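You operate a simulated robot arm through the tools that you are given. There is no shell and no other tool.

Carry out the task below with a simulated two-armed robot. There is one attempt and no reset: what you move stays moved.

TASK
Pull the stop button up, turn the throttle to 0, switch to forward and tare the reading.

It is judged by the outcome, as a careful person would: the job done as asked, and still so three seconds after it is handed in. It fails if anything else is knocked over, pushed out of place, dropped, spilled or broken.

THE ROBOT
Two 6-joint arms with fingered hands on one trunk that stands fixed in place. Base frame: the origin is at the foot of the trunk, x ahead of it, y to its left, z up. Units: m, degrees, N and s.
The left shoulder is at [0.02, 0.157, 0.829], the right one opposite. With the tool pointing down near the work surface each hand reaches from about 0.38 to 0.84 m from the base axis, measured 20 degrees to its own side. Payload 4.1 kg a hand.
Tool frame (each hand has its own): the origin (TCP) lies between the finger pads and is the grasp point; the fingertips stand 0.033 m ahead of it; z points along the fingers, y is the line along which they close. Largest opening 0.112 m; the body of the gripper starts 0.039 m behind the TCP. The gripper is a hand of 4 fingers: y runs from the thumb to the fingers, the wrist lies at [-0.016, -0.118, -0.2] in the tool frame, and closing takes about 1.5 s.
Orientation is that of the tool frame in the base frame, as a unit quaternion [x, y, z, w]. With the fingers straight down and the wrist toward the robot, the tool's x, y and z point along [0, 1, 0], [1, 0, 0] and [0, 0, -1] of the base frame.

THE INTERFACE
- The arms move only by the tool servo_tool. It takes "left_series", "right_series" or both (then of equal length, played together; a hand with none holds still); each is a list of rows, each an object of numbers (a shift or turn left out is 0, a gripper value left out holds the last): "x", "y", "z": the shift along the tool's x, y, z in m; "rx", "ry", "rz": the turn, a rotation vector about the tool's x, y, z in rad. In form: [{"x": .., "y": .., "z": .., "rx": .., "ry": .., "rz": ..}, ...]. A call has 1 to 20 rows; each row shifts and turns the commanded pose from where the row before left it, along the tool's axes as they then stand. "left_hand" and "right_hand" are, for a hand that has rows, the finger opening in m, from 0 to 0.112, set as the call begins (left out, the last holds). A row lasts 0.2 s, in which the tool goes at most 0.05 m and 8.6 degrees; a call with a longer step from one row to the next is refused whole, and so is a gripper value outside its range. Where a pose cannot be reached the arm comes as near as it can. A force on the tool above 40 N (or 10 N above the force at the start of the call, whichever is more), or a blocked arm, ends the call early, and 0.2 s more pass. Each finger travels about 0.072 m/s and halts on what it meets, pressing with about 31 N; the grip force reading is that of the motor and also rises with nothing between the fingers. The clock runs only during rows and for 0.2 s after the last one: add rows that do not move to give the fingers time. It gives the time, the measured TCP pose, the force on the tool (base axes), the opening and the grip force at its end, in the units of the frame above (readings bear some noise), with the torque about the TCP (base axes, N m) and any sound that the robot's microphone picked up, and new pictures: "views" is both (left out), scene, wrist or none (wrist: the cameras of the hands that moved).
- Cameras (640 x 400 px; columns grow to the right, rows downward): "scene" is now at [0.0605, 0.023, 1.4476]; the picture's right is [0.38, -0.93, 0.00], its down [-0.63, -0.26, -0.73] and it looks along [0.68, 0.28, -0.68] (base axes); focal length 328 px, centre (320, 200). "left" rides on the left gripper at [-0.066, -0.089, -0.13] in its tool frame; the picture's right is [-0.79, -0.29, 0.54], its down [0.55, -0.71, 0.44] and it looks along [0.26, 0.64, 0.72] (tool axes); focal length 247 px, centre (320, 200). "right" rides on the right gripper at [0.066, -0.089, -0.13] in its tool frame; the picture's right is [-0.79, 0.29, -0.54], its down [-0.55, -0.71, 0.44] and it looks along [-0.26, 0.64, 0.72] (tool axes); focal length 247 px, centre (320, 200). There is no depth. A picture from a camera that has moved, and an enlarged one, comes with that camera's place and axes in the base frame and with its lens. The place of the scene camera against the robot may be out by one fixed shift of up to 0.018 m in any direction.
- hand_shape(shape, hand): the hand has 4 fingers and takes this shape, open, in about a second: jaw (thumb against the fingers, like two jaws); tri (thumb and two fingers); tip (a fingertip pinch); poke (one finger out to press); point (the index stretched); flat (the hand flat); cup (the hand cupped); fist (a fist). The gripper value then closes the fingers along that shape, each until it touches; the sizes above hold for jaw. It gives what a move gives, with no picture.
- aim_head(pan, tilt): turns the head with the scene camera to pan (to the left, within 86 degrees either way) and tilt (down, from -29 to 69), counted from straight ahead of the robot. It gives what a move gives, and a new picture of the scene camera.
- enlarge(camera, box): a new picture of the part [left, top, right, bottom] of that camera's present view, enlarged. It takes no simulated time.
- close_job(): hands the job in; it is judged then, once.

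Places have to be worked out from the pictures, the camera data and where the tool is seen. Open the grippers and draw the arms clear of the work before you hand the job in, unless the task says otherwise.

The tools are called after "Call:" as a command line: name --argument value ..., lists and objects as JSON in quotes. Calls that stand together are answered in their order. servo_tool: Moves the arms, as the interface text tells. Its arguments: {"type":"object","properties":{"left_series":{"type":"array"},"left_hand":{"type":"number"},"right_series":{"type":"array"},"right_hand":{"type":"number"},"views":{"type":"string","enum":["both","scene","wrist","none"]}},"required":[]} The other tools are called the same way: hand_shape (shape, hand) gives the hand a shape; aim_head (pan, tilt) turns the head that bears the scene camera; enlarge (camera, box) takes an enlarged picture of a part of a camera's view; close_job () hands the job in.

At the start:

```text
t: 0.0
left_eef_pos: [0.4477, 0.4699, 1.0673]
left_tool_rot: [0.544, 0.839, 0.001, 0.0]
left_contact_force: [0.1, 0.3, 0.3]
left_ft_torque: [0.0, 0.03, 0.0]
left_gripper_width: 0.1116
left_grasp_force: 0.0
left_shape: jaw
right_eef_pos: [0.5072, 0.0005, 1.063]
right_tool_rot: [0.543, 0.839, 0.0, 0.0]
right_contact_force: [-0.8, -0.2, 0.5]
right_ft_torque: [-0.01, -0.01, -0.04]
right_gripper_width: 0.1114
right_grasp_force: 0.0
right_shape: jaw
head pan, tilt: [22.1, 42.7]
```

scene: 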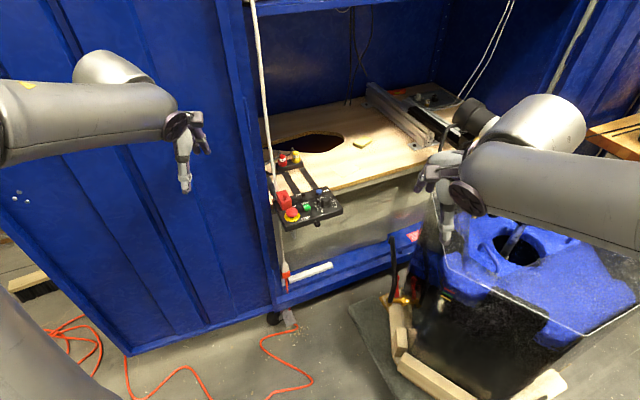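
right: 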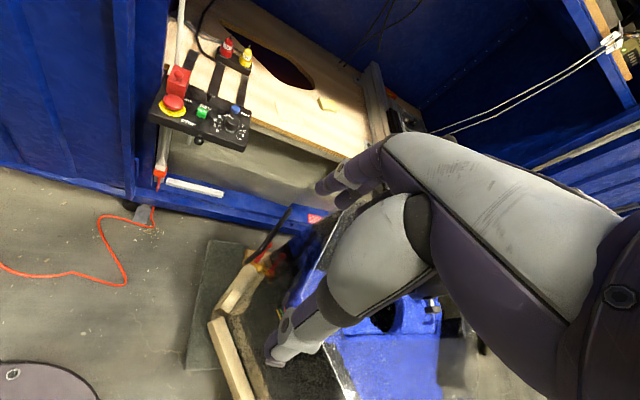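
left: 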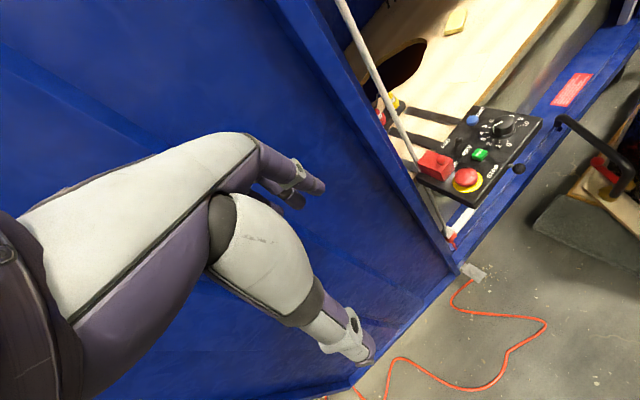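

The panel with the red stop button, throttle dial, and switches sits near the scene centre-left. I'll enlarge it in all three cameras to read the controls.

Call:
enlarge --camera "scene" --box '[255, 140, 355, 240]'

Call:
enlarge --camera "left" --box '[400, 90, 560, 210]'

Call:
enlarge --camera "right" --box '[140, 20, 270, 150]'

```text
4.00 times, centred on (305, 190) of scene
camera zoom: at [0.0605, 0.023, 1.4476], right [0.38, -0.93, 0.0], down [-0.63, -0.26, -0.73], along [0.68, 0.28, -0.68], focal length 1310 px, centre (380, 240)
```

zoom: 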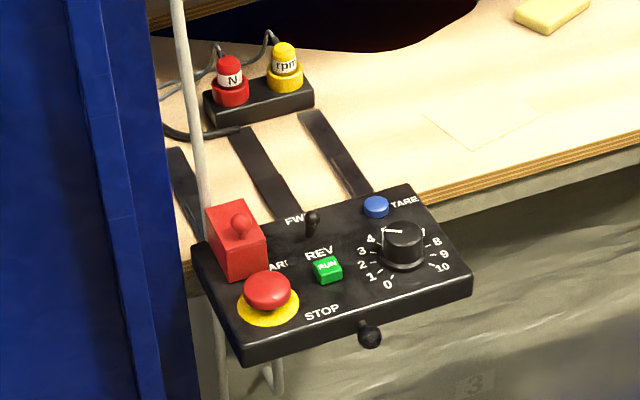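

```text
3.33 times, centred on (480, 150) of left
camera zoom: at [0.392, 0.3739, 1.1972], right [0.06, -0.84, -0.54], down [-0.87, 0.21, -0.44], along [0.48, 0.5, -0.72], focal length 823 px, centre (-213, 367)
```

zoom: 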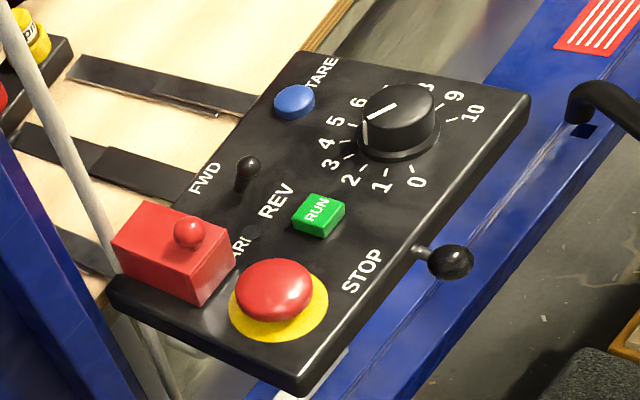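

```text
3.08 times, centred on (205, 85) of right
camera zoom: at [0.3995, 0.0236, 1.1924], right [0.59, -0.61, 0.54], down [-0.42, -0.79, -0.44], along [0.69, 0.03, -0.72], focal length 760 px, centre (674, 554)
```

zoom: 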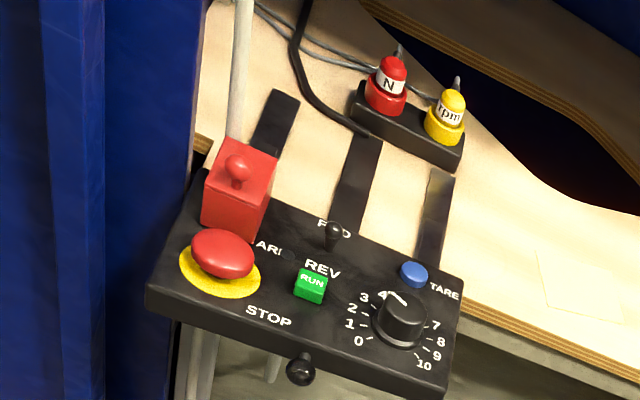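

The panel sits rotated ~45°, with its top near z≈0.755. My triangulated estimates are stop (0.646,0.367,0.772), knob (0.729,0.293,0.783), tare (0.773,0.333,0.763) and toggle tip (0.722,0.363,0.783), leaning to REV. I'll put the left hand in a fingertip pinch to see that shape.

Call:
hand_shape --hand "left" --shape "tip"

Call:
enlarge --camera "left" --box '[0, 0, 640, 400]'

Call:
enlarge --camera "scene" --box '[120, 60, 280, 220]'

```text
t: 0.9
left_eef_pos: [0.4475, 0.4703, 1.0661]
left_tool_rot: [0.544, 0.839, 0.0, -0.001]
left_contact_force: [-0.7, -0.1, -0.5]
left_ft_torque: [-0.03, 0.03, -0.02]
left_gripper_width: 0.112
left_grasp_force: 0.1
left_shape: tip
right_eef_pos: [0.5082, -0.0, 1.0631]
right_tool_rot: [0.544, 0.839, 0.0, 0.0]
right_contact_force: [0.2, 0.2, 0.5]
right_ft_torque: [0.0, 0.0, 0.0]
right_gripper_width: 0.1117
right_grasp_force: 0.0
right_shape: jaw
head pan, tilt: [22.1, 42.7]
```

```text
1.00 times, centred on (320, 200) of left (not enlarged: the box is as wide or as high as the picture)
camera zoom: at [0.392, 0.3739, 1.1972], right [0.06, -0.84, -0.54], down [-0.87, 0.21, -0.44], along [0.48, 0.5, -0.72], focal length 247 px, centre (320, 200)
```

zoom: 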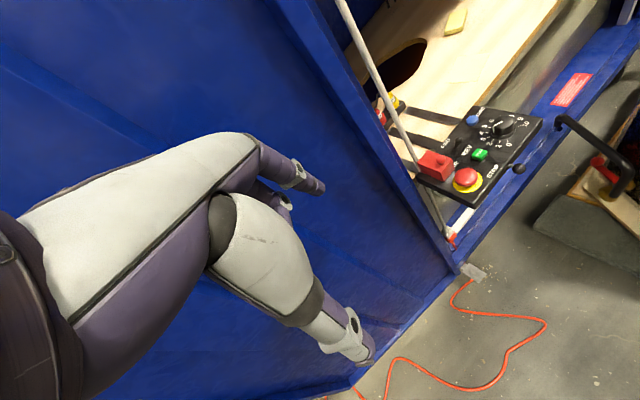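

```text
2.50 times, centred on (200, 140) of scene
camera zoom: at [0.0605, 0.023, 1.4476], right [0.38, -0.93, 0.0], down [-0.63, -0.26, -0.73], along [0.68, 0.28, -0.68], focal length 819 px, centre (620, 350)
```

zoom: 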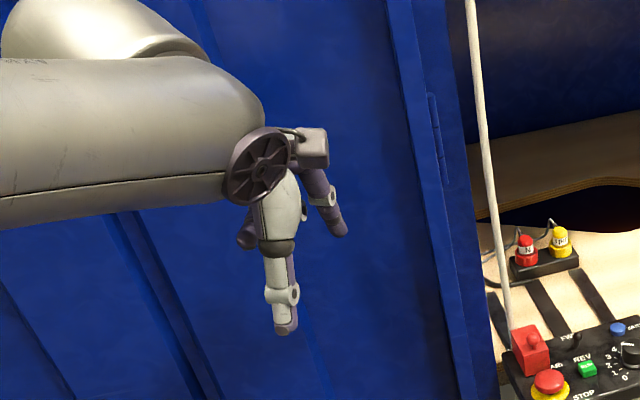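

Tip shape is on. The blue wall lies ~0.14 m behind the panel's front edge, so the space I need is clear. I'll yaw the left hand in place by about -54°, so its closing line runs roughly along the panel's width and avoids the red guard, and close halfway to see the finger geometry.

Call:
servo_tool --left_series '[{"rz": 0.135}, {"rz": 0.135}, {"rz": 0.135}, {"rz": 0.135}, {"rz": 0.135}, {"rz": 0.135}, {"rz": 0.135}]' --left_hand 0.03

```text
t: 2.5
left_eef_pos: [0.4476, 0.4708, 1.0662]
left_tool_rot: [0.867, 0.499, 0.0, 0.0]
left_contact_force: [0.3, 0.1, -0.9]
left_ft_torque: [0.03, -0.04, -0.04]
left_gripper_width: 0.0303
left_grasp_force: 0.1
left_shape: tip
right_eef_pos: [0.5075, 0.0005, 1.0624]
right_tool_rot: [0.544, 0.839, 0.0, 0.0]
right_contact_force: [0.0, -0.7, 0.6]
right_ft_torque: [-0.01, 0.01, 0.0]
right_gripper_width: 0.1114
right_grasp_force: 0.0
right_shape: jaw
head pan, tilt: [22.1, 42.7]
camera left: at [0.3367, 0.4583, 1.1974], right [-0.64, -0.54, -0.54], down [-0.34, 0.83, -0.44], along [0.69, -0.1, -0.72], focal length 247 px, centre (320, 200)
```

scene: 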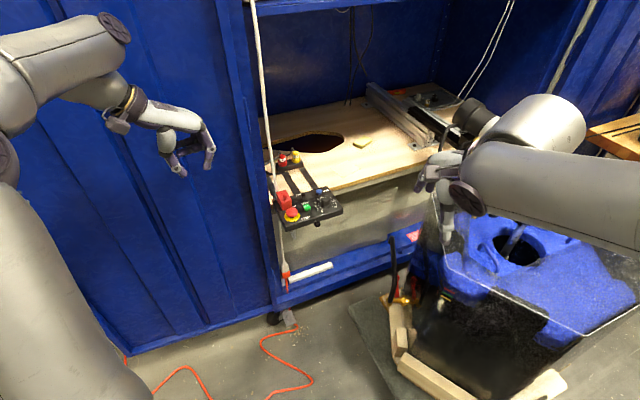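
left: 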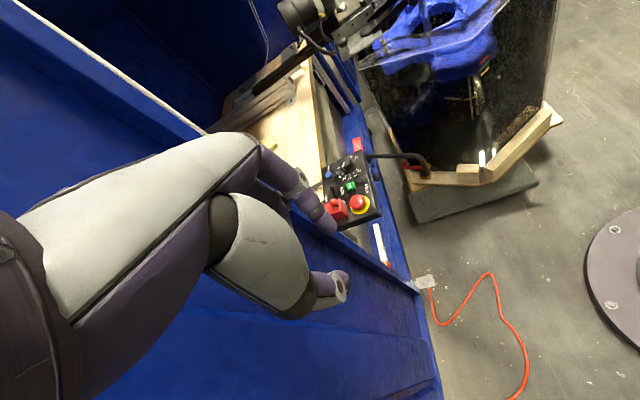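

The arm rotated cleanly. Now I translate to above the stop button at TCP z≈0.95, opening the pinch on the way.

Call:
servo_tool --left_series '[{"x": 0.0014, "y": 0.032, "z": 0.0166}, {"x": 0.0014, "y": 0.032, "z": 0.0166}, {"x": 0.0014, "y": 0.032, "z": 0.0166}, {"x": 0.0014, "y": 0.032, "z": 0.0166}, {"x": 0.0014, "y": 0.032, "z": 0.0166}, {"x": 0.0014, "y": 0.032, "z": 0.0166}, {"x": 0.0014, "y": 0.032, "z": 0.0166}, {}]' --left_hand 0.08

```text
t: 4.3
left_eef_pos: [0.6473, 0.3678, 0.9475]
left_tool_rot: [0.866, 0.499, 0.0, 0.0]
left_contact_force: [0.7, -0.5, 0.4]
left_ft_torque: [0.01, 0.01, -0.02]
left_gripper_width: 0.0799
left_grasp_force: 0.2
left_shape: tip
right_eef_pos: [0.5067, 0.0007, 1.0635]
right_tool_rot: [0.544, 0.839, 0.0, 0.001]
right_contact_force: [0.5, -0.1, 0.0]
right_ft_torque: [0.02, -0.02, 0.01]
right_gripper_width: 0.1116
right_grasp_force: 0.1
right_shape: jaw
head pan, tilt: [22.1, 42.7]
camera left: at [0.5362, 0.3546, 1.0786], right [-0.64, -0.54, -0.54], down [-0.34, 0.83, -0.44], along [0.69, -0.1, -0.72], focal length 247 px, centre (320, 200)
```

scene: 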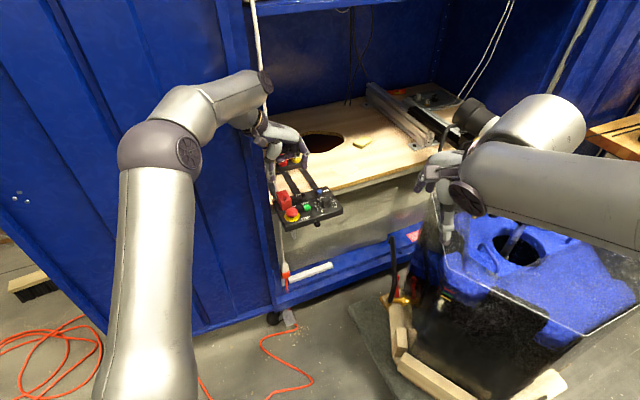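
left: 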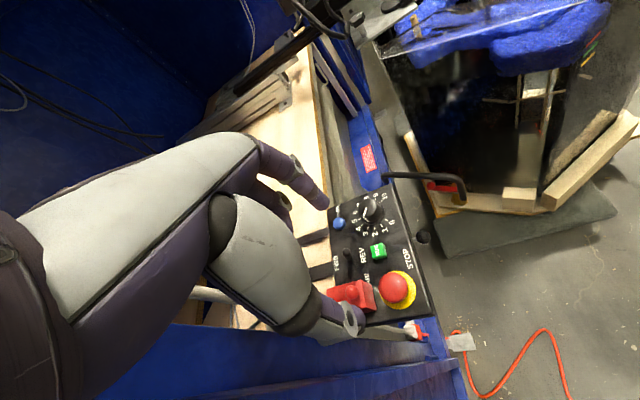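

The hand is above the panel. I'll enlarge this close wrist view to refine the positions.

Call:
enlarge --camera "left" --box '[300, 170, 460, 350]'

Call:
enlarge --camera "right" --box '[140, 40, 270, 150]'

Call:
enlarge --camera "scene" --box '[240, 100, 360, 240]'

```text
2.22 times, centred on (380, 260) of left
camera zoom: at [0.5362, 0.3546, 1.0786], right [-0.64, -0.54, -0.54], down [-0.34, 0.83, -0.44], along [0.69, -0.1, -0.72], focal length 549 px, centre (187, 67)
```

zoom: 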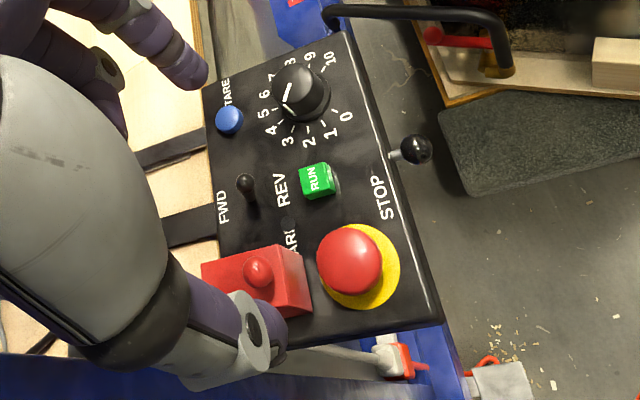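

```text
3.64 times, centred on (205, 95) of right
camera zoom: at [0.3993, 0.0235, 1.1924], right [0.58, -0.61, 0.54], down [-0.42, -0.79, -0.44], along [0.69, 0.03, -0.72], focal length 898 px, centre (738, 582)
```

zoom: 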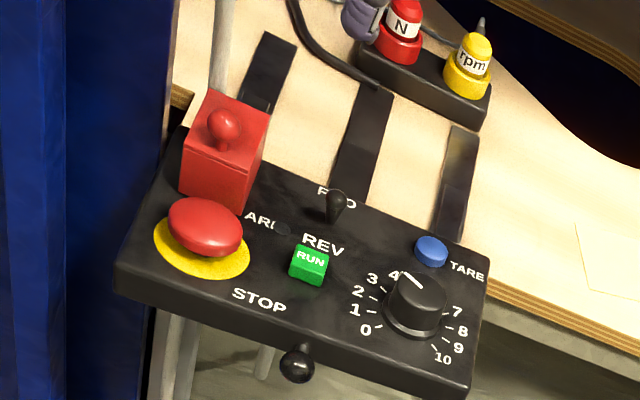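

```text
2.86 times, centred on (300, 170) of scene
camera zoom: at [0.0602, 0.0229, 1.4476], right [0.38, -0.93, 0.0], down [-0.63, -0.26, -0.73], along [0.68, 0.28, -0.68], focal length 936 px, centre (377, 286)
```

zoom: 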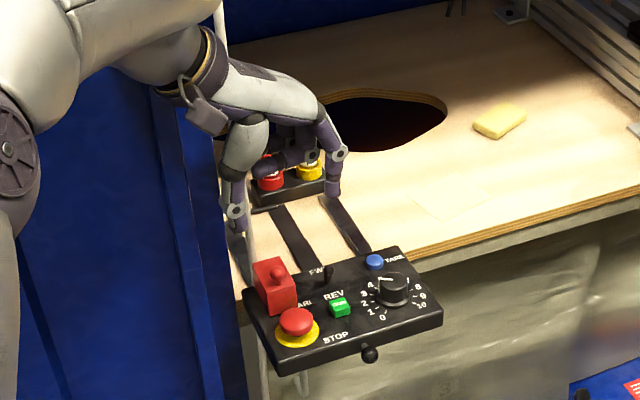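

The neighbours matter here: the guard's front face is ~3 cm behind the stop axis and RUN is ~5 cm to its right. I need to know where the curled fingers sit in this hand shape, so I'll enlarge the right wrist camera's and scene camera's view of the left hand.

Call:
enlarge --camera "right" --box '[130, 0, 290, 100]'

Call:
enlarge --camera "scene" --box '[240, 100, 330, 190]'

```text
4.00 times, centred on (210, 50) of right
camera zoom: at [0.3993, 0.0235, 1.1924], right [0.58, -0.61, 0.54], down [-0.42, -0.79, -0.44], along [0.69, 0.03, -0.72], focal length 988 px, centre (760, 800)
```

zoom: 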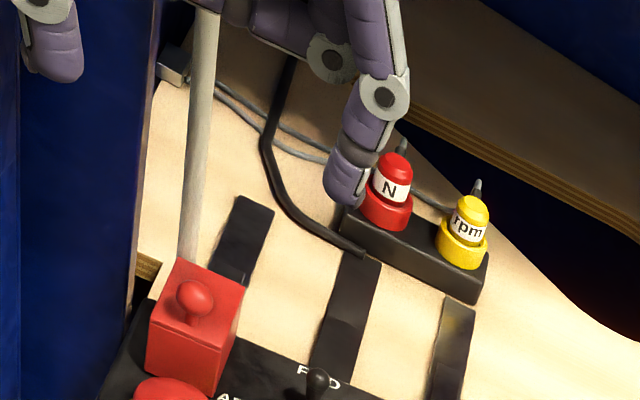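

```text
4.44 times, centred on (285, 145) of scene
camera zoom: at [0.0602, 0.0229, 1.4476], right [0.38, -0.93, 0.0], down [-0.63, -0.26, -0.73], along [0.68, 0.28, -0.68], focal length 1456 px, centre (476, 444)
```

zoom: 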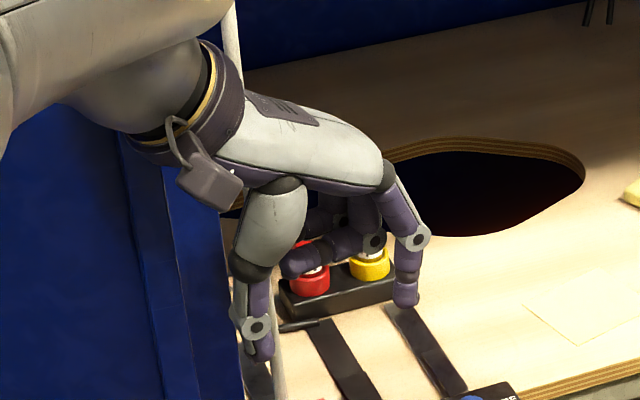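

Curled fingers hang about 3 cm above the tips on the tool's +x side, so a vertical grasp would hit the guard. I'll use y along the panel width and tilt the fingers 45° toward the panel's back, which lifts the curled fingers clear above the guard. First I rotate in place.

Call:
servo_tool --left_series '[{"rz": 0.131}, {"rz": 0.131}, {"ry": 0.131}, {"ry": 0.131}, {"ry": 0.131}, {"ry": 0.131}, {"ry": 0.131}, {"ry": 0.131}, {}]' --left_hand 0.06

```text
t: 6.3
left_eef_pos: [0.6464, 0.3668, 0.95]
left_tool_rot: [0.884, 0.367, 0.269, -0.111]
left_contact_force: [0.3, 0.8, 0.1]
left_ft_torque: [0.02, -0.01, 0.03]
left_gripper_width: 0.0606
left_grasp_force: 0.1
left_shape: tip
left hand out of reach, approached as far as the arm can: row 7, 8
right_eef_pos: [0.507, 0.0004, 1.0622]
right_tool_rot: [0.544, 0.839, -0.001, 0.0]
right_contact_force: [0.8, 0.1, -0.1]
right_ft_torque: [0.02, 0.0, 0.04]
right_gripper_width: 0.1117
right_grasp_force: 0.1
right_shape: jaw
head pan, tilt: [22.1, 42.7]
camera left: at [0.493, 0.3396, 1.0224], right [-0.46, -0.05, -0.89], down [-0.01, 1.0, -0.05], along [0.89, -0.02, -0.46], focal length 247 px, centre (320, 200)
```

scene: 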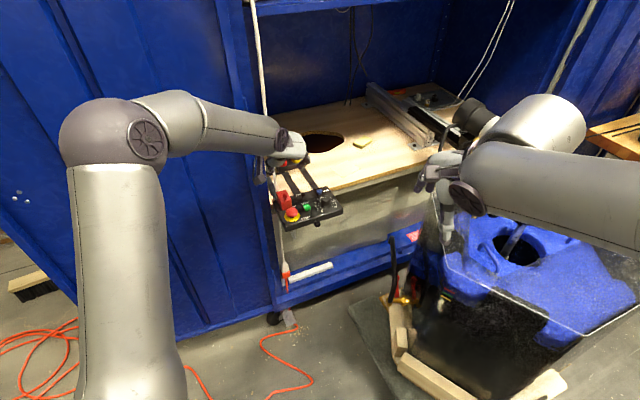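
left: 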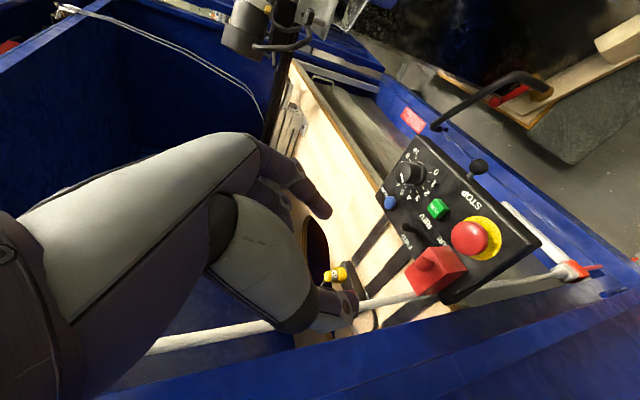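

The tilt stopped near 34° (arm limit), which should still clear the guard. I'll back the commanded tilt off slightly to get back to a reachable command and check it.

Call:
servo_tool --left_series '[{"ry": -0.09}, {"ry": -0.09}]' --views "none"

Call:
enlarge --camera "left" --box '[370, 120, 560, 310]'

```text
t: 6.9
left_eef_pos: [0.6454, 0.3663, 0.9503]
left_tool_rot: [0.905, 0.375, 0.188, -0.078]
left_contact_force: [0.3, 0.1, -0.7]
left_ft_torque: [0.03, 0.02, -0.01]
left_gripper_width: 0.0606
left_grasp_force: 0.0
left_shape: tip
right_eef_pos: [0.5063, 0.0006, 1.0621]
right_tool_rot: [0.543, 0.84, 0.0, 0.0]
right_contact_force: [0.1, 0.1, 0.3]
right_ft_torque: [0.0, 0.05, 0.03]
right_gripper_width: 0.1118
right_grasp_force: 0.0
right_shape: jaw
head pan, tilt: [22.1, 42.7]
```

```text
2.11 times, centred on (465, 215) of left
camera zoom: at [0.503, 0.3506, 1.0444], right [-0.57, -0.16, -0.81], down [-0.02, 0.98, -0.18], along [0.82, -0.09, -0.56], focal length 520 px, centre (15, 168)
```

zoom: 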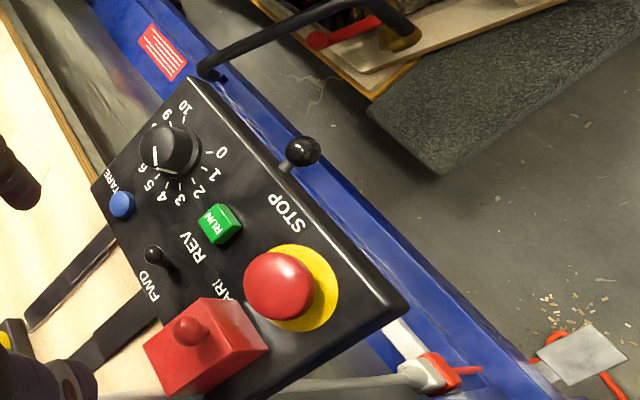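

Commands reset to the reached pose, so now the tilt is 23°. I'll tilt back up to ~34° and move to a pre-grasp spot in front of and above the stop button, (0.611, 0.329, 0.842).

Call:
servo_tool --left_series '[{"ry": 0.09}, {"ry": 0.09}, {"x": -0.0255, "y": 0.0005, "z": 0.0155}, {"x": -0.0255, "y": 0.0005, "z": 0.0155}, {"x": -0.0255, "y": 0.0005, "z": 0.0155}, {"x": -0.0255, "y": 0.0005, "z": 0.0155}, {}]'

Call:
enlarge --camera "right" --box '[110, 20, 270, 140]'

Call:
enlarge --camera "scene" --box '[240, 130, 360, 250]'

```text
t: 8.5
left_eef_pos: [0.6422, 0.3627, 0.9415]
left_tool_rot: [0.884, 0.366, 0.269, -0.11]
left_contact_force: [0.2, 0.2, 0.3]
left_ft_torque: [-0.01, 0.02, 0.0]
left_gripper_width: 0.0603
left_grasp_force: 0.2
left_shape: tip
left hand out of reach, approached as far as the arm can: row 3, 4, 5, 6
right_eef_pos: [0.5081, 0.0005, 1.0619]
right_tool_rot: [0.543, 0.839, 0.001, 0.0]
right_contact_force: [0.6, -0.4, 0.4]
right_ft_torque: [0.0, 0.0, 0.01]
right_gripper_width: 0.1117
right_grasp_force: 0.0
right_shape: jaw
head pan, tilt: [22.1, 42.7]
camera left: at [0.4901, 0.3371, 1.0136], right [-0.46, -0.05, -0.89], down [0.0, 1.0, -0.06], along [0.89, -0.02, -0.46], focal length 247 px, centre (320, 200)
```

scene: 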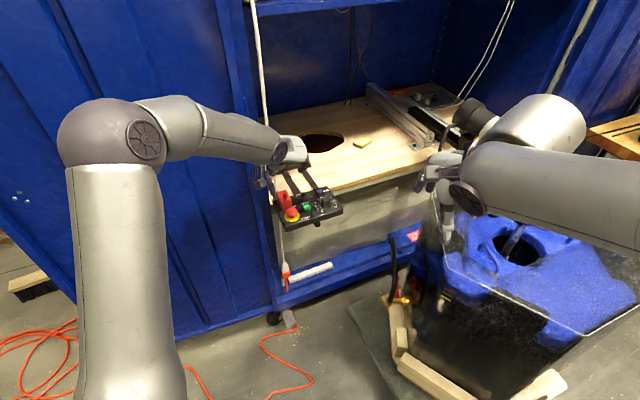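
left: 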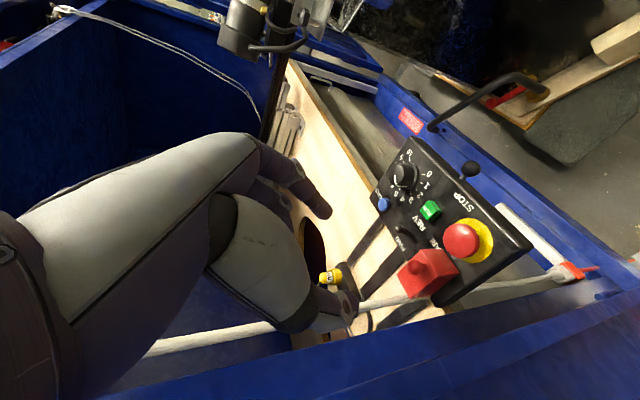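

```text
3.33 times, centred on (190, 80) of right
camera zoom: at [0.3995, 0.0236, 1.1924], right [0.59, -0.61, 0.54], down [-0.42, -0.79, -0.44], along [0.69, 0.03, -0.72], focal length 823 px, centre (753, 600)
```

zoom: 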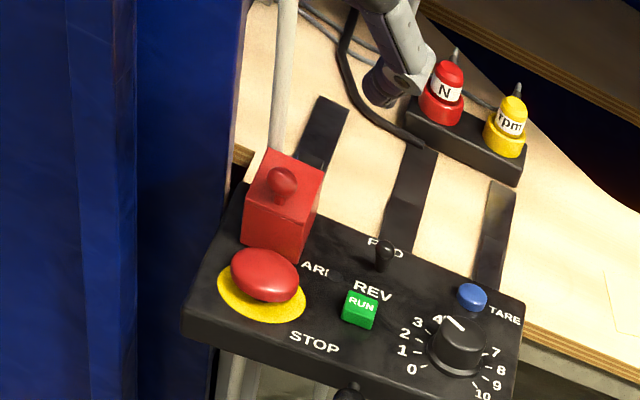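

```text
3.33 times, centred on (300, 190) of scene
camera zoom: at [0.0605, 0.023, 1.4476], right [0.38, -0.93, 0.0], down [-0.63, -0.26, -0.73], along [0.68, 0.28, -0.68], focal length 1092 px, centre (387, 233)
```

zoom: 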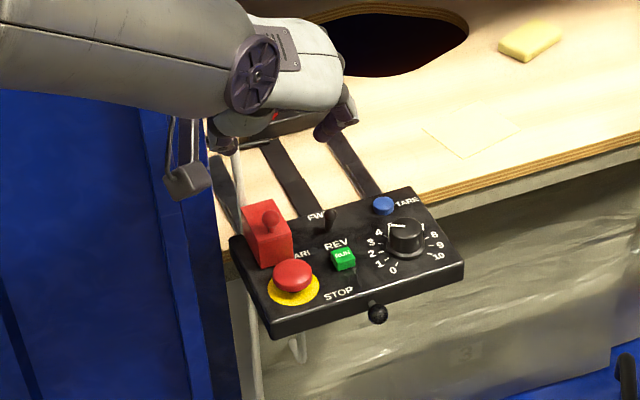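

The joint limit blocks descending at that tilt. I'll use ~20° tilt with more yaw (y toward -60°), which keeps curled fingers mostly right of the guard. Rotate first and read the pose.

Call:
servo_tool --left_series '[{"ry": -0.1}, {"ry": -0.1}, {"rx": -0.05, "rz": 0.12}, {"rx": -0.05, "rz": 0.12}, {}]' --views "wrist"

```text
t: 9.7
left_eef_pos: [0.6445, 0.3639, 0.9416]
left_tool_rot: [0.948, 0.254, 0.187, -0.049]
left_contact_force: [0.2, 0.4, -1.1]
left_ft_torque: [-0.03, 0.01, 0.01]
left_gripper_width: 0.0605
left_grasp_force: 0.0
left_shape: tip
right_eef_pos: [0.508, -0.0005, 1.0628]
right_tool_rot: [0.544, 0.839, 0.0, 0.0]
right_contact_force: [0.2, 0.0, 0.5]
right_ft_torque: [-0.02, -0.02, 0.0]
right_gripper_width: 0.1114
right_grasp_force: 0.1
right_shape: jaw
head pan, tilt: [22.1, 42.7]
camera left: at [0.5039, 0.3856, 1.0376], right [-0.6, -0.02, -0.8], down [0.23, 0.95, -0.19], along [0.77, -0.3, -0.57], focal length 247 px, centre (320, 200)
```

left: 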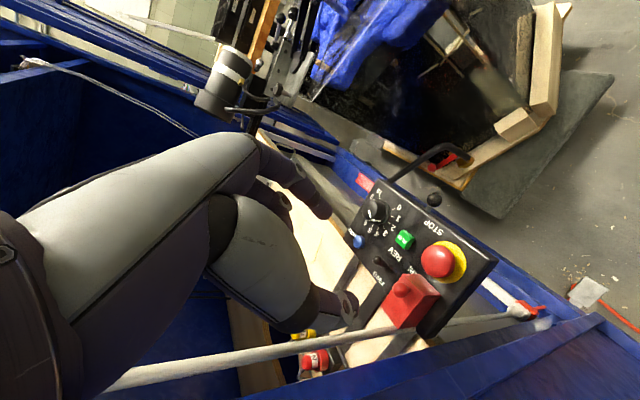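

Tilt is 22°, y toward -60°. Descend to TCP z≈0.86 over the stop and check.

Call:
servo_tool --left_series '[{"x": -0.0131, "y": 0.0002, "z": 0.0242}, {"x": -0.0131, "y": 0.0002, "z": 0.0242}, {"x": -0.0131, "y": 0.0002, "z": 0.0242}, {}]' --views "both"

Call:
enlarge --camera "scene" --box '[250, 140, 350, 240]'

Call:
enlarge --camera "right" --box '[110, 20, 270, 140]'

Call:
enlarge --camera "left" --box '[260, 140, 480, 360]'

```text
t: 10.7
left_eef_pos: [0.6397, 0.3596, 0.8575]
left_tool_rot: [0.947, 0.255, 0.188, -0.05]
left_contact_force: [0.2, 0.2, 0.4]
left_ft_torque: [-0.01, 0.02, 0.01]
left_gripper_width: 0.0604
left_grasp_force: 0.0
left_shape: tip
right_eef_pos: [0.5072, 0.001, 1.0634]
right_tool_rot: [0.544, 0.839, 0.0, 0.0]
right_contact_force: [-0.2, 0.1, -0.4]
right_ft_torque: [-0.01, 0.0, 0.01]
right_gripper_width: 0.1116
right_grasp_force: 0.0
right_shape: jaw
head pan, tilt: [22.1, 42.7]
camera left: at [0.4993, 0.3817, 0.9531], right [-0.6, -0.02, -0.8], down [0.23, 0.95, -0.19], along [0.77, -0.3, -0.57], focal length 247 px, centre (320, 200)
```

scene: 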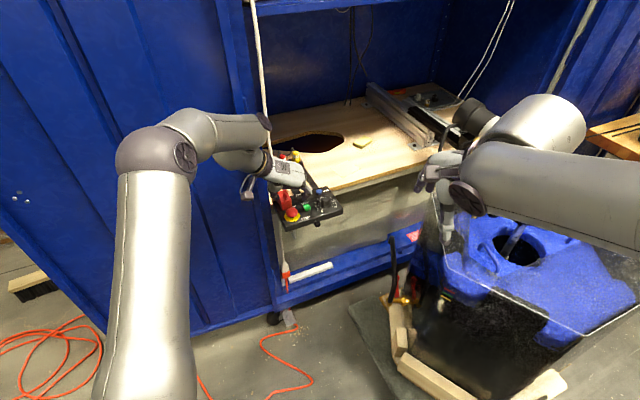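
left: 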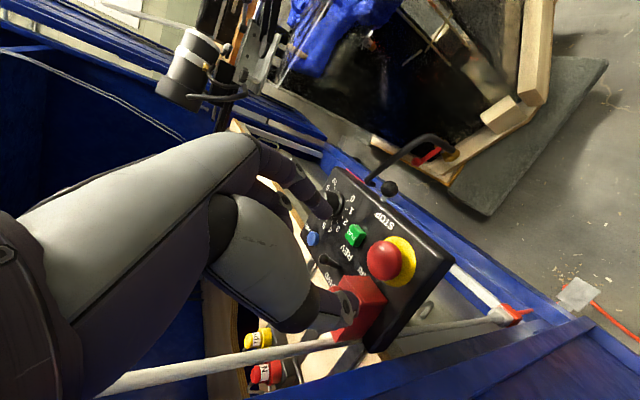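

```text
4.00 times, centred on (300, 190) of scene
camera zoom: at [0.0604, 0.0229, 1.4476], right [0.38, -0.93, 0.0], down [-0.63, -0.26, -0.73], along [0.68, 0.28, -0.68], focal length 1310 px, centre (400, 240)
```

zoom: 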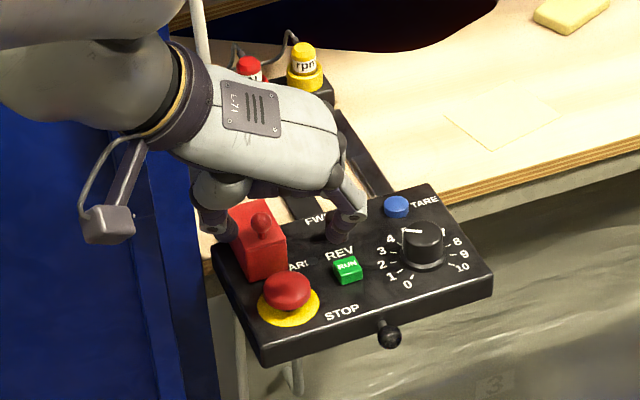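

```text
3.33 times, centred on (190, 80) of right
camera zoom: at [0.3995, 0.0235, 1.1924], right [0.59, -0.61, 0.54], down [-0.42, -0.79, -0.44], along [0.69, 0.03, -0.72], focal length 823 px, centre (753, 600)
```

zoom: 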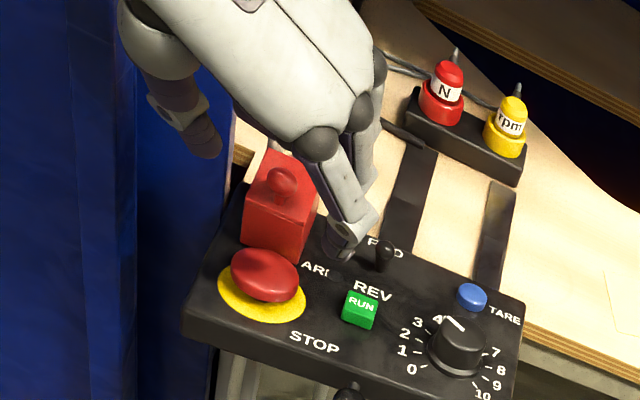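

```text
1.82 times, centred on (370, 250) of left
camera zoom: at [0.4993, 0.3817, 0.9531], right [-0.6, -0.02, -0.8], down [0.23, 0.95, -0.19], along [0.77, -0.3, -0.57], focal length 449 px, centre (229, 109)
```

zoom: 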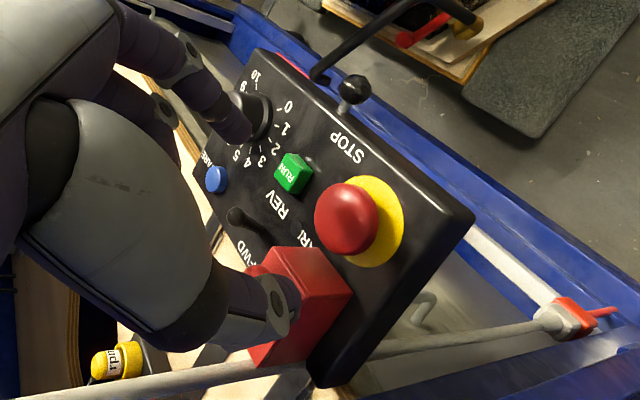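

Using both wrist cameras I triangulated the thumb tip (0.631,0.402,0.825), the index tip (0.661,0.330,0.827) and the stop axis (0.6455,0.366), with its ring at z=0.757. The pinch is centred on the button, and the scene camera seems offset ~1.5 cm. I'll descend 4.5 cm and recheck.

Call:
servo_tool --left_series '[{"x": -0.0057, "z": 0.0139}, {"x": -0.0057, "z": 0.0139}, {"x": -0.0057, "z": 0.0139}, {}]' --views "none"

Call:
enlarge --camera "scene" --box '[250, 140, 350, 240]'

Call:
enlarge --camera "right" --box '[130, 40, 250, 130]'

Call:
enlarge --camera "left" --box '[260, 140, 480, 360]'

```text
t: 11.7
left_eef_pos: [0.6385, 0.3578, 0.8145]
left_tool_rot: [0.947, 0.255, 0.188, -0.05]
left_contact_force: [0.8, -0.3, -0.5]
left_ft_torque: [0.0, 0.0, 0.02]
left_gripper_width: 0.0605
left_grasp_force: 0.1
left_shape: tip
right_eef_pos: [0.5068, -0.0004, 1.0612]
right_tool_rot: [0.545, 0.839, 0.0, 0.0]
right_contact_force: [-0.1, 0.4, 0.2]
right_ft_torque: [0.03, 0.03, 0.02]
right_gripper_width: 0.1119
right_grasp_force: 0.1
right_shape: jaw
head pan, tilt: [22.1, 42.7]
```

```text
4.00 times, centred on (300, 190) of scene
camera zoom: at [0.0605, 0.023, 1.4476], right [0.38, -0.93, 0.0], down [-0.63, -0.26, -0.73], along [0.68, 0.28, -0.68], focal length 1310 px, centre (400, 240)
```

zoom: 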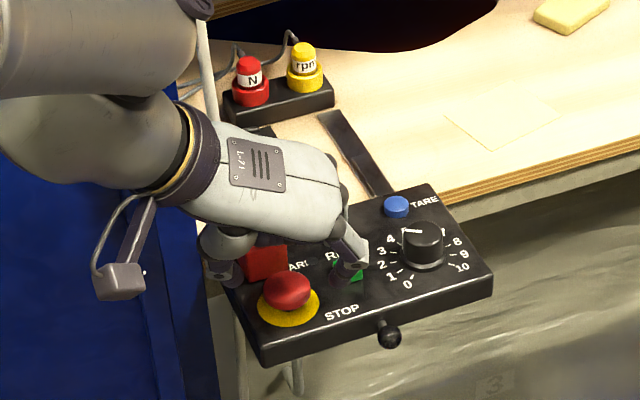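

```text
4.44 times, centred on (190, 85) of right
camera zoom: at [0.3995, 0.0235, 1.1924], right [0.59, -0.61, 0.54], down [-0.42, -0.79, -0.44], along [0.69, 0.03, -0.72], focal length 1098 px, centre (898, 711)
```

zoom: 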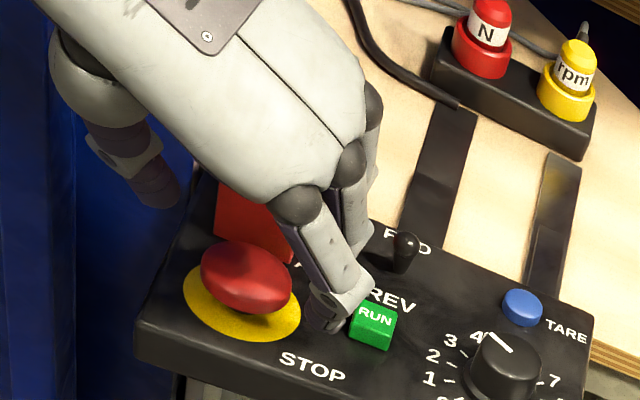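

```text
1.82 times, centred on (370, 250) of left
camera zoom: at [0.4978, 0.3806, 0.9104], right [-0.6, -0.02, -0.8], down [0.23, 0.95, -0.19], along [0.77, -0.3, -0.57], focal length 449 px, centre (229, 109)
```

zoom: 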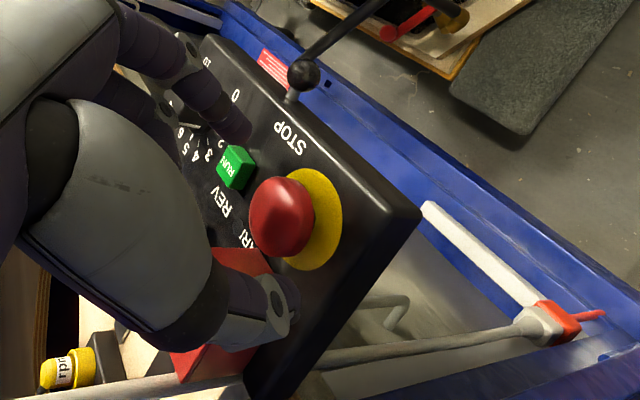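

The button head is well framed between thumb and index, RUN and guard clear. Descend the last 2 cm with a small centring correction.

Call:
servo_tool --left_series '[{"x": -0.0028, "y": -0.0009, "z": 0.0101}, {"x": -0.0028, "y": -0.0009, "z": 0.0101}, {}]' --views "none"

Call:
enlarge --camera "right" --box '[130, 40, 250, 130]'

Call:
enlarge --camera "left" --box '[260, 140, 480, 360]'

```text
t: 12.5
left_eef_pos: [0.6394, 0.3615, 0.7925]
left_tool_rot: [0.947, 0.255, 0.187, -0.049]
left_contact_force: [0.0, 0.4, 0.7]
left_ft_torque: [0.02, -0.02, 0.01]
left_gripper_width: 0.0606
left_grasp_force: 0.1
left_shape: tip
right_eef_pos: [0.5075, 0.0008, 1.0633]
right_tool_rot: [0.544, 0.839, 0.001, 0.0]
right_contact_force: [-0.1, -0.7, -0.3]
right_ft_torque: [0.05, 0.03, 0.0]
right_gripper_width: 0.1118
right_grasp_force: 0.0
right_shape: jaw
head pan, tilt: [22.1, 42.7]
```

```text
4.44 times, centred on (190, 85) of right
camera zoom: at [0.3995, 0.0235, 1.1924], right [0.59, -0.61, 0.54], down [-0.42, -0.79, -0.44], along [0.69, 0.03, -0.72], focal length 1098 px, centre (898, 711)
```

zoom: 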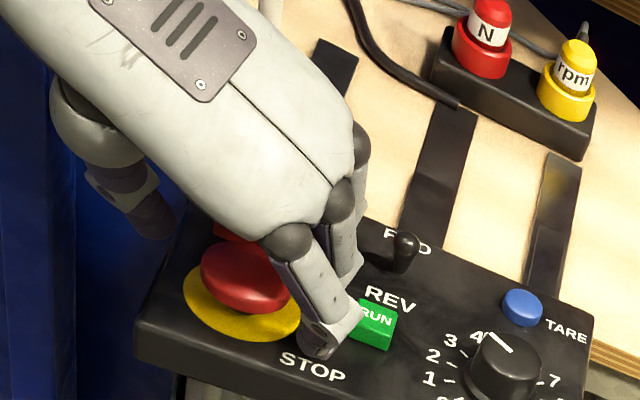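

```text
1.82 times, centred on (370, 250) of left
camera zoom: at [0.4992, 0.3835, 0.8894], right [-0.6, -0.02, -0.8], down [0.23, 0.95, -0.19], along [0.77, -0.3, -0.57], focal length 449 px, centre (229, 109)
```

zoom: 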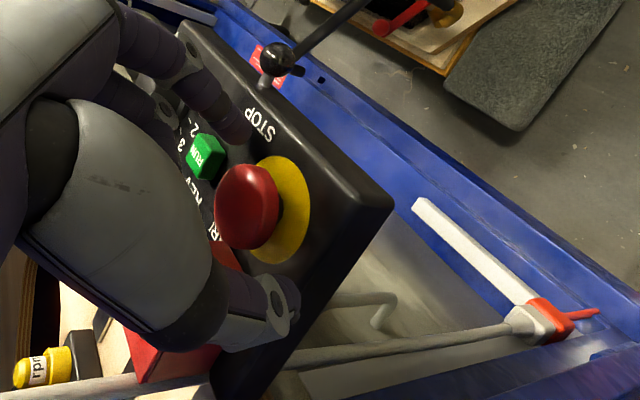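

Tips are at z≈0.76, both sides of the head and without contact. Close the pinch.

Call:
servo_tool --left_series '[{}, {}, {}, {}, {}, {}, {}]' --left_hand 0.015 --views "none"

Call:
enlarge --camera "right" --box '[130, 40, 250, 130]'

Call:
enlarge --camera "left" --box '[260, 140, 480, 360]'

```text
t: 14.1
left_eef_pos: [0.639, 0.361, 0.7937]
left_tool_rot: [0.948, 0.255, 0.186, -0.049]
left_contact_force: [-4.6, -3.0, 0.7]
left_ft_torque: [-0.22, 0.03, 0.05]
left_gripper_width: 0.0262
left_grasp_force: 30.8
left_shape: tip
right_eef_pos: [0.5082, 0.0, 1.063]
right_tool_rot: [0.544, 0.839, 0.0, 0.001]
right_contact_force: [0.8, 0.0, -0.5]
right_ft_torque: [0.05, -0.01, -0.03]
right_gripper_width: 0.1116
right_grasp_force: 0.1
right_shape: jaw
head pan, tilt: [22.1, 42.7]
```

```text
4.44 times, centred on (190, 85) of right
camera zoom: at [0.3994, 0.0234, 1.1924], right [0.58, -0.61, 0.54], down [-0.42, -0.79, -0.44], along [0.69, 0.03, -0.72], focal length 1098 px, centre (898, 711)
```

zoom: 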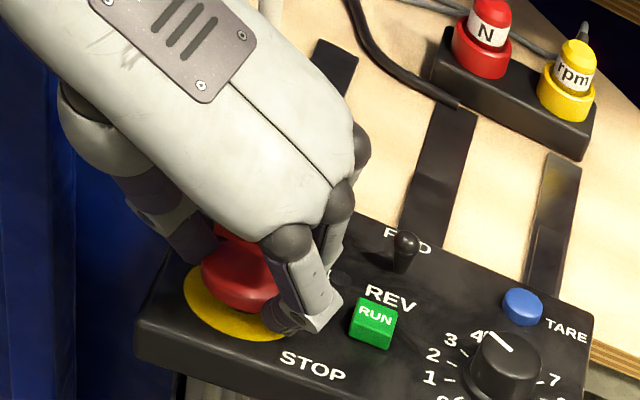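

```text
1.82 times, centred on (370, 250) of left
camera zoom: at [0.499, 0.3832, 0.8896], right [-0.6, -0.02, -0.8], down [0.23, 0.95, -0.19], along [0.77, -0.3, -0.57], focal length 449 px, centre (229, 109)
```

zoom: 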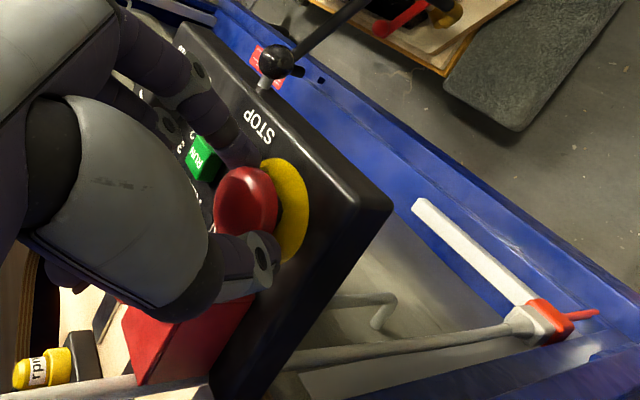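

Gripped under the head rim (width 0.026, 31 N). Now pull straight up about 12 mm in small rows.

Call:
servo_tool --left_series '[{"x": 0.0015, "z": -0.0037}, {"x": 0.0015, "z": -0.0037}, {"x": 0.0015, "z": -0.0037}, {}]' --views "none"

Call:
enlarge --camera "right" --box '[130, 40, 250, 130]'

Call:
enlarge --camera "left" --box '[260, 140, 480, 360]'

```text
t: 15.1
left_eef_pos: [0.6383, 0.3606, 0.8024]
left_tool_rot: [0.948, 0.253, 0.185, -0.049]
left_contact_force: [-1.0, -0.7, -18.5]
left_ft_torque: [-0.13, 0.16, -0.01]
left_gripper_width: 0.0247
left_grasp_force: 30.9
left_shape: tip
right_eef_pos: [0.5069, -0.0004, 1.0613]
right_tool_rot: [0.544, 0.839, 0.0, 0.0]
right_contact_force: [0.0, -0.5, 1.1]
right_ft_torque: [0.01, 0.0, -0.02]
right_gripper_width: 0.1117
right_grasp_force: 0.1
right_shape: jaw
head pan, tilt: [22.1, 42.7]
```

```text
4.44 times, centred on (190, 85) of right
camera zoom: at [0.3999, 0.0238, 1.1922], right [0.59, -0.61, 0.54], down [-0.42, -0.79, -0.44], along [0.69, 0.03, -0.72], focal length 1098 px, centre (898, 711)
```

zoom: 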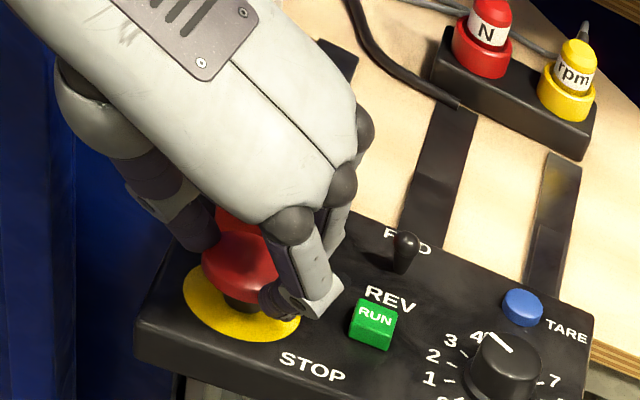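

```text
1.82 times, centred on (370, 250) of left
camera zoom: at [0.4979, 0.3824, 0.8995], right [-0.6, -0.02, -0.8], down [0.23, 0.95, -0.2], along [0.76, -0.3, -0.57], focal length 449 px, centre (229, 109)
```

zoom: 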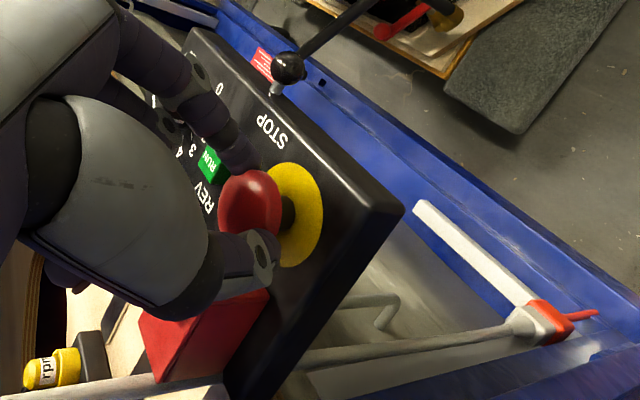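

The head rose visibly (stem exposed), with 18.5 N resistance. I'll pull a little further to check whether it's at its end stop.

Call:
servo_tool --left_series '[{"x": 0.0008, "z": -0.0019}, {"x": 0.0008, "z": -0.0019}, {}]' --views "none"

Call:
enlarge --camera "left" --box '[260, 140, 480, 360]'

```text
t: 15.9
left_eef_pos: [0.6384, 0.3614, 0.809]
left_tool_rot: [0.947, 0.254, 0.188, -0.049]
left_contact_force: [0.0, 0.6, 0.2]
left_ft_torque: [0.03, -0.02, 0.0]
left_gripper_width: 0.0205
left_grasp_force: 30.6
left_shape: tip
right_eef_pos: [0.5067, -0.0005, 1.062]
right_tool_rot: [0.543, 0.839, 0.0, 0.0]
right_contact_force: [-0.1, -0.1, -0.3]
right_ft_torque: [-0.01, -0.01, -0.02]
right_gripper_width: 0.1115
right_grasp_force: 0.0
right_shape: jaw
head pan, tilt: [22.1, 42.7]
```

```text
1.82 times, centred on (370, 250) of left
camera zoom: at [0.4981, 0.3824, 0.9053], right [-0.6, -0.02, -0.8], down [0.23, 0.95, -0.19], along [0.77, -0.3, -0.57], focal length 449 px, centre (229, 109)
```

zoom: 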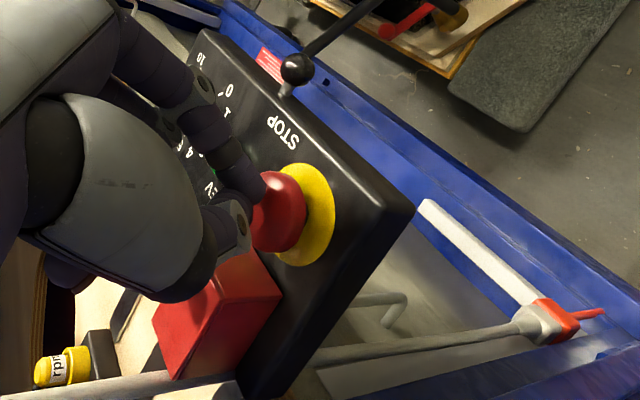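

The fingers slipped off the top. I raise clear to see whether the button stayed up.

Call:
servo_tool --left_series '[{"x": 0.0057, "z": -0.0139}, {"x": 0.0057, "z": -0.0139}, {"x": 0.0057, "z": -0.0139}, {}]' --left_hand 0.06 --views "none"

Call:
enlarge --camera "left" --box '[260, 140, 480, 360]'

Call:
enlarge --camera "right" --box '[130, 40, 250, 130]'

Call:
enlarge --camera "scene" --box '[260, 160, 340, 240]'

```text
t: 16.9
left_eef_pos: [0.6387, 0.3605, 0.8542]
left_tool_rot: [0.948, 0.255, 0.187, -0.05]
left_contact_force: [-0.1, 1.0, -0.1]
left_ft_torque: [0.01, 0.0, 0.01]
left_gripper_width: 0.0596
left_grasp_force: 0.1
left_shape: tip
right_eef_pos: [0.5067, -0.0, 1.0626]
right_tool_rot: [0.544, 0.839, -0.001, 0.0]
right_contact_force: [-0.1, 0.2, 0.2]
right_ft_torque: [-0.02, 0.0, -0.04]
right_gripper_width: 0.1119
right_grasp_force: 0.2
right_shape: jaw
head pan, tilt: [22.1, 42.7]
```

```text
1.82 times, centred on (370, 250) of left
camera zoom: at [0.4985, 0.383, 0.9506], right [-0.6, -0.02, -0.8], down [0.23, 0.95, -0.19], along [0.77, -0.3, -0.57], focal length 449 px, centre (229, 109)
```

zoom: 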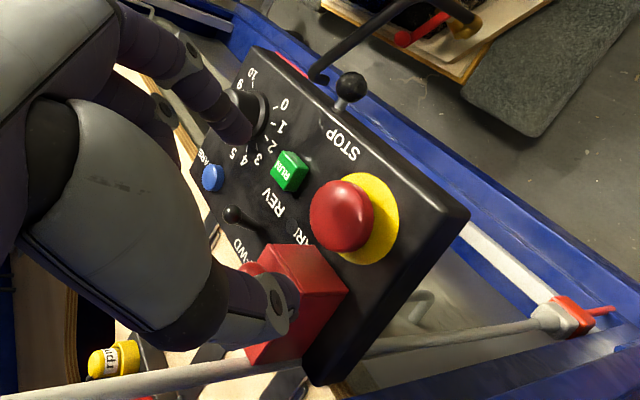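

```text
4.44 times, centred on (190, 85) of right
camera zoom: at [0.3995, 0.0236, 1.1924], right [0.59, -0.61, 0.54], down [-0.42, -0.79, -0.44], along [0.69, 0.03, -0.72], focal length 1098 px, centre (898, 711)
```

zoom: 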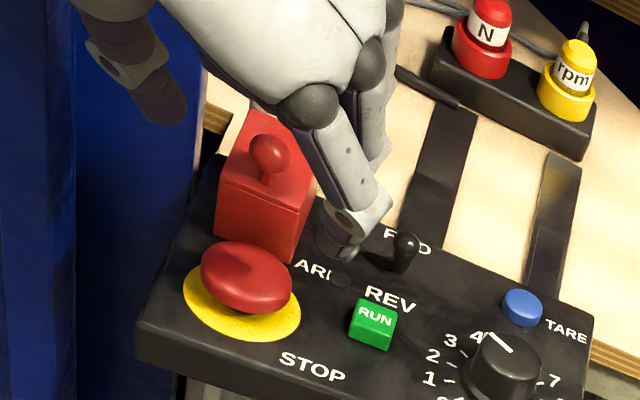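

```text
5.00 times, centred on (300, 200) of scene
camera zoom: at [0.0605, 0.023, 1.4476], right [0.38, -0.93, 0.0], down [-0.63, -0.26, -0.73], along [0.68, 0.28, -0.68], focal length 1638 px, centre (420, 200)
```

zoom: 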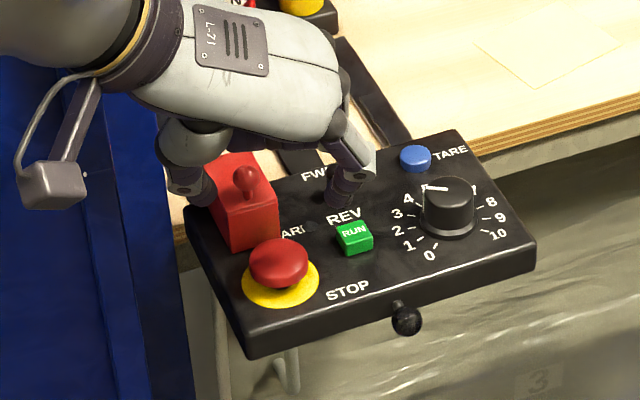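

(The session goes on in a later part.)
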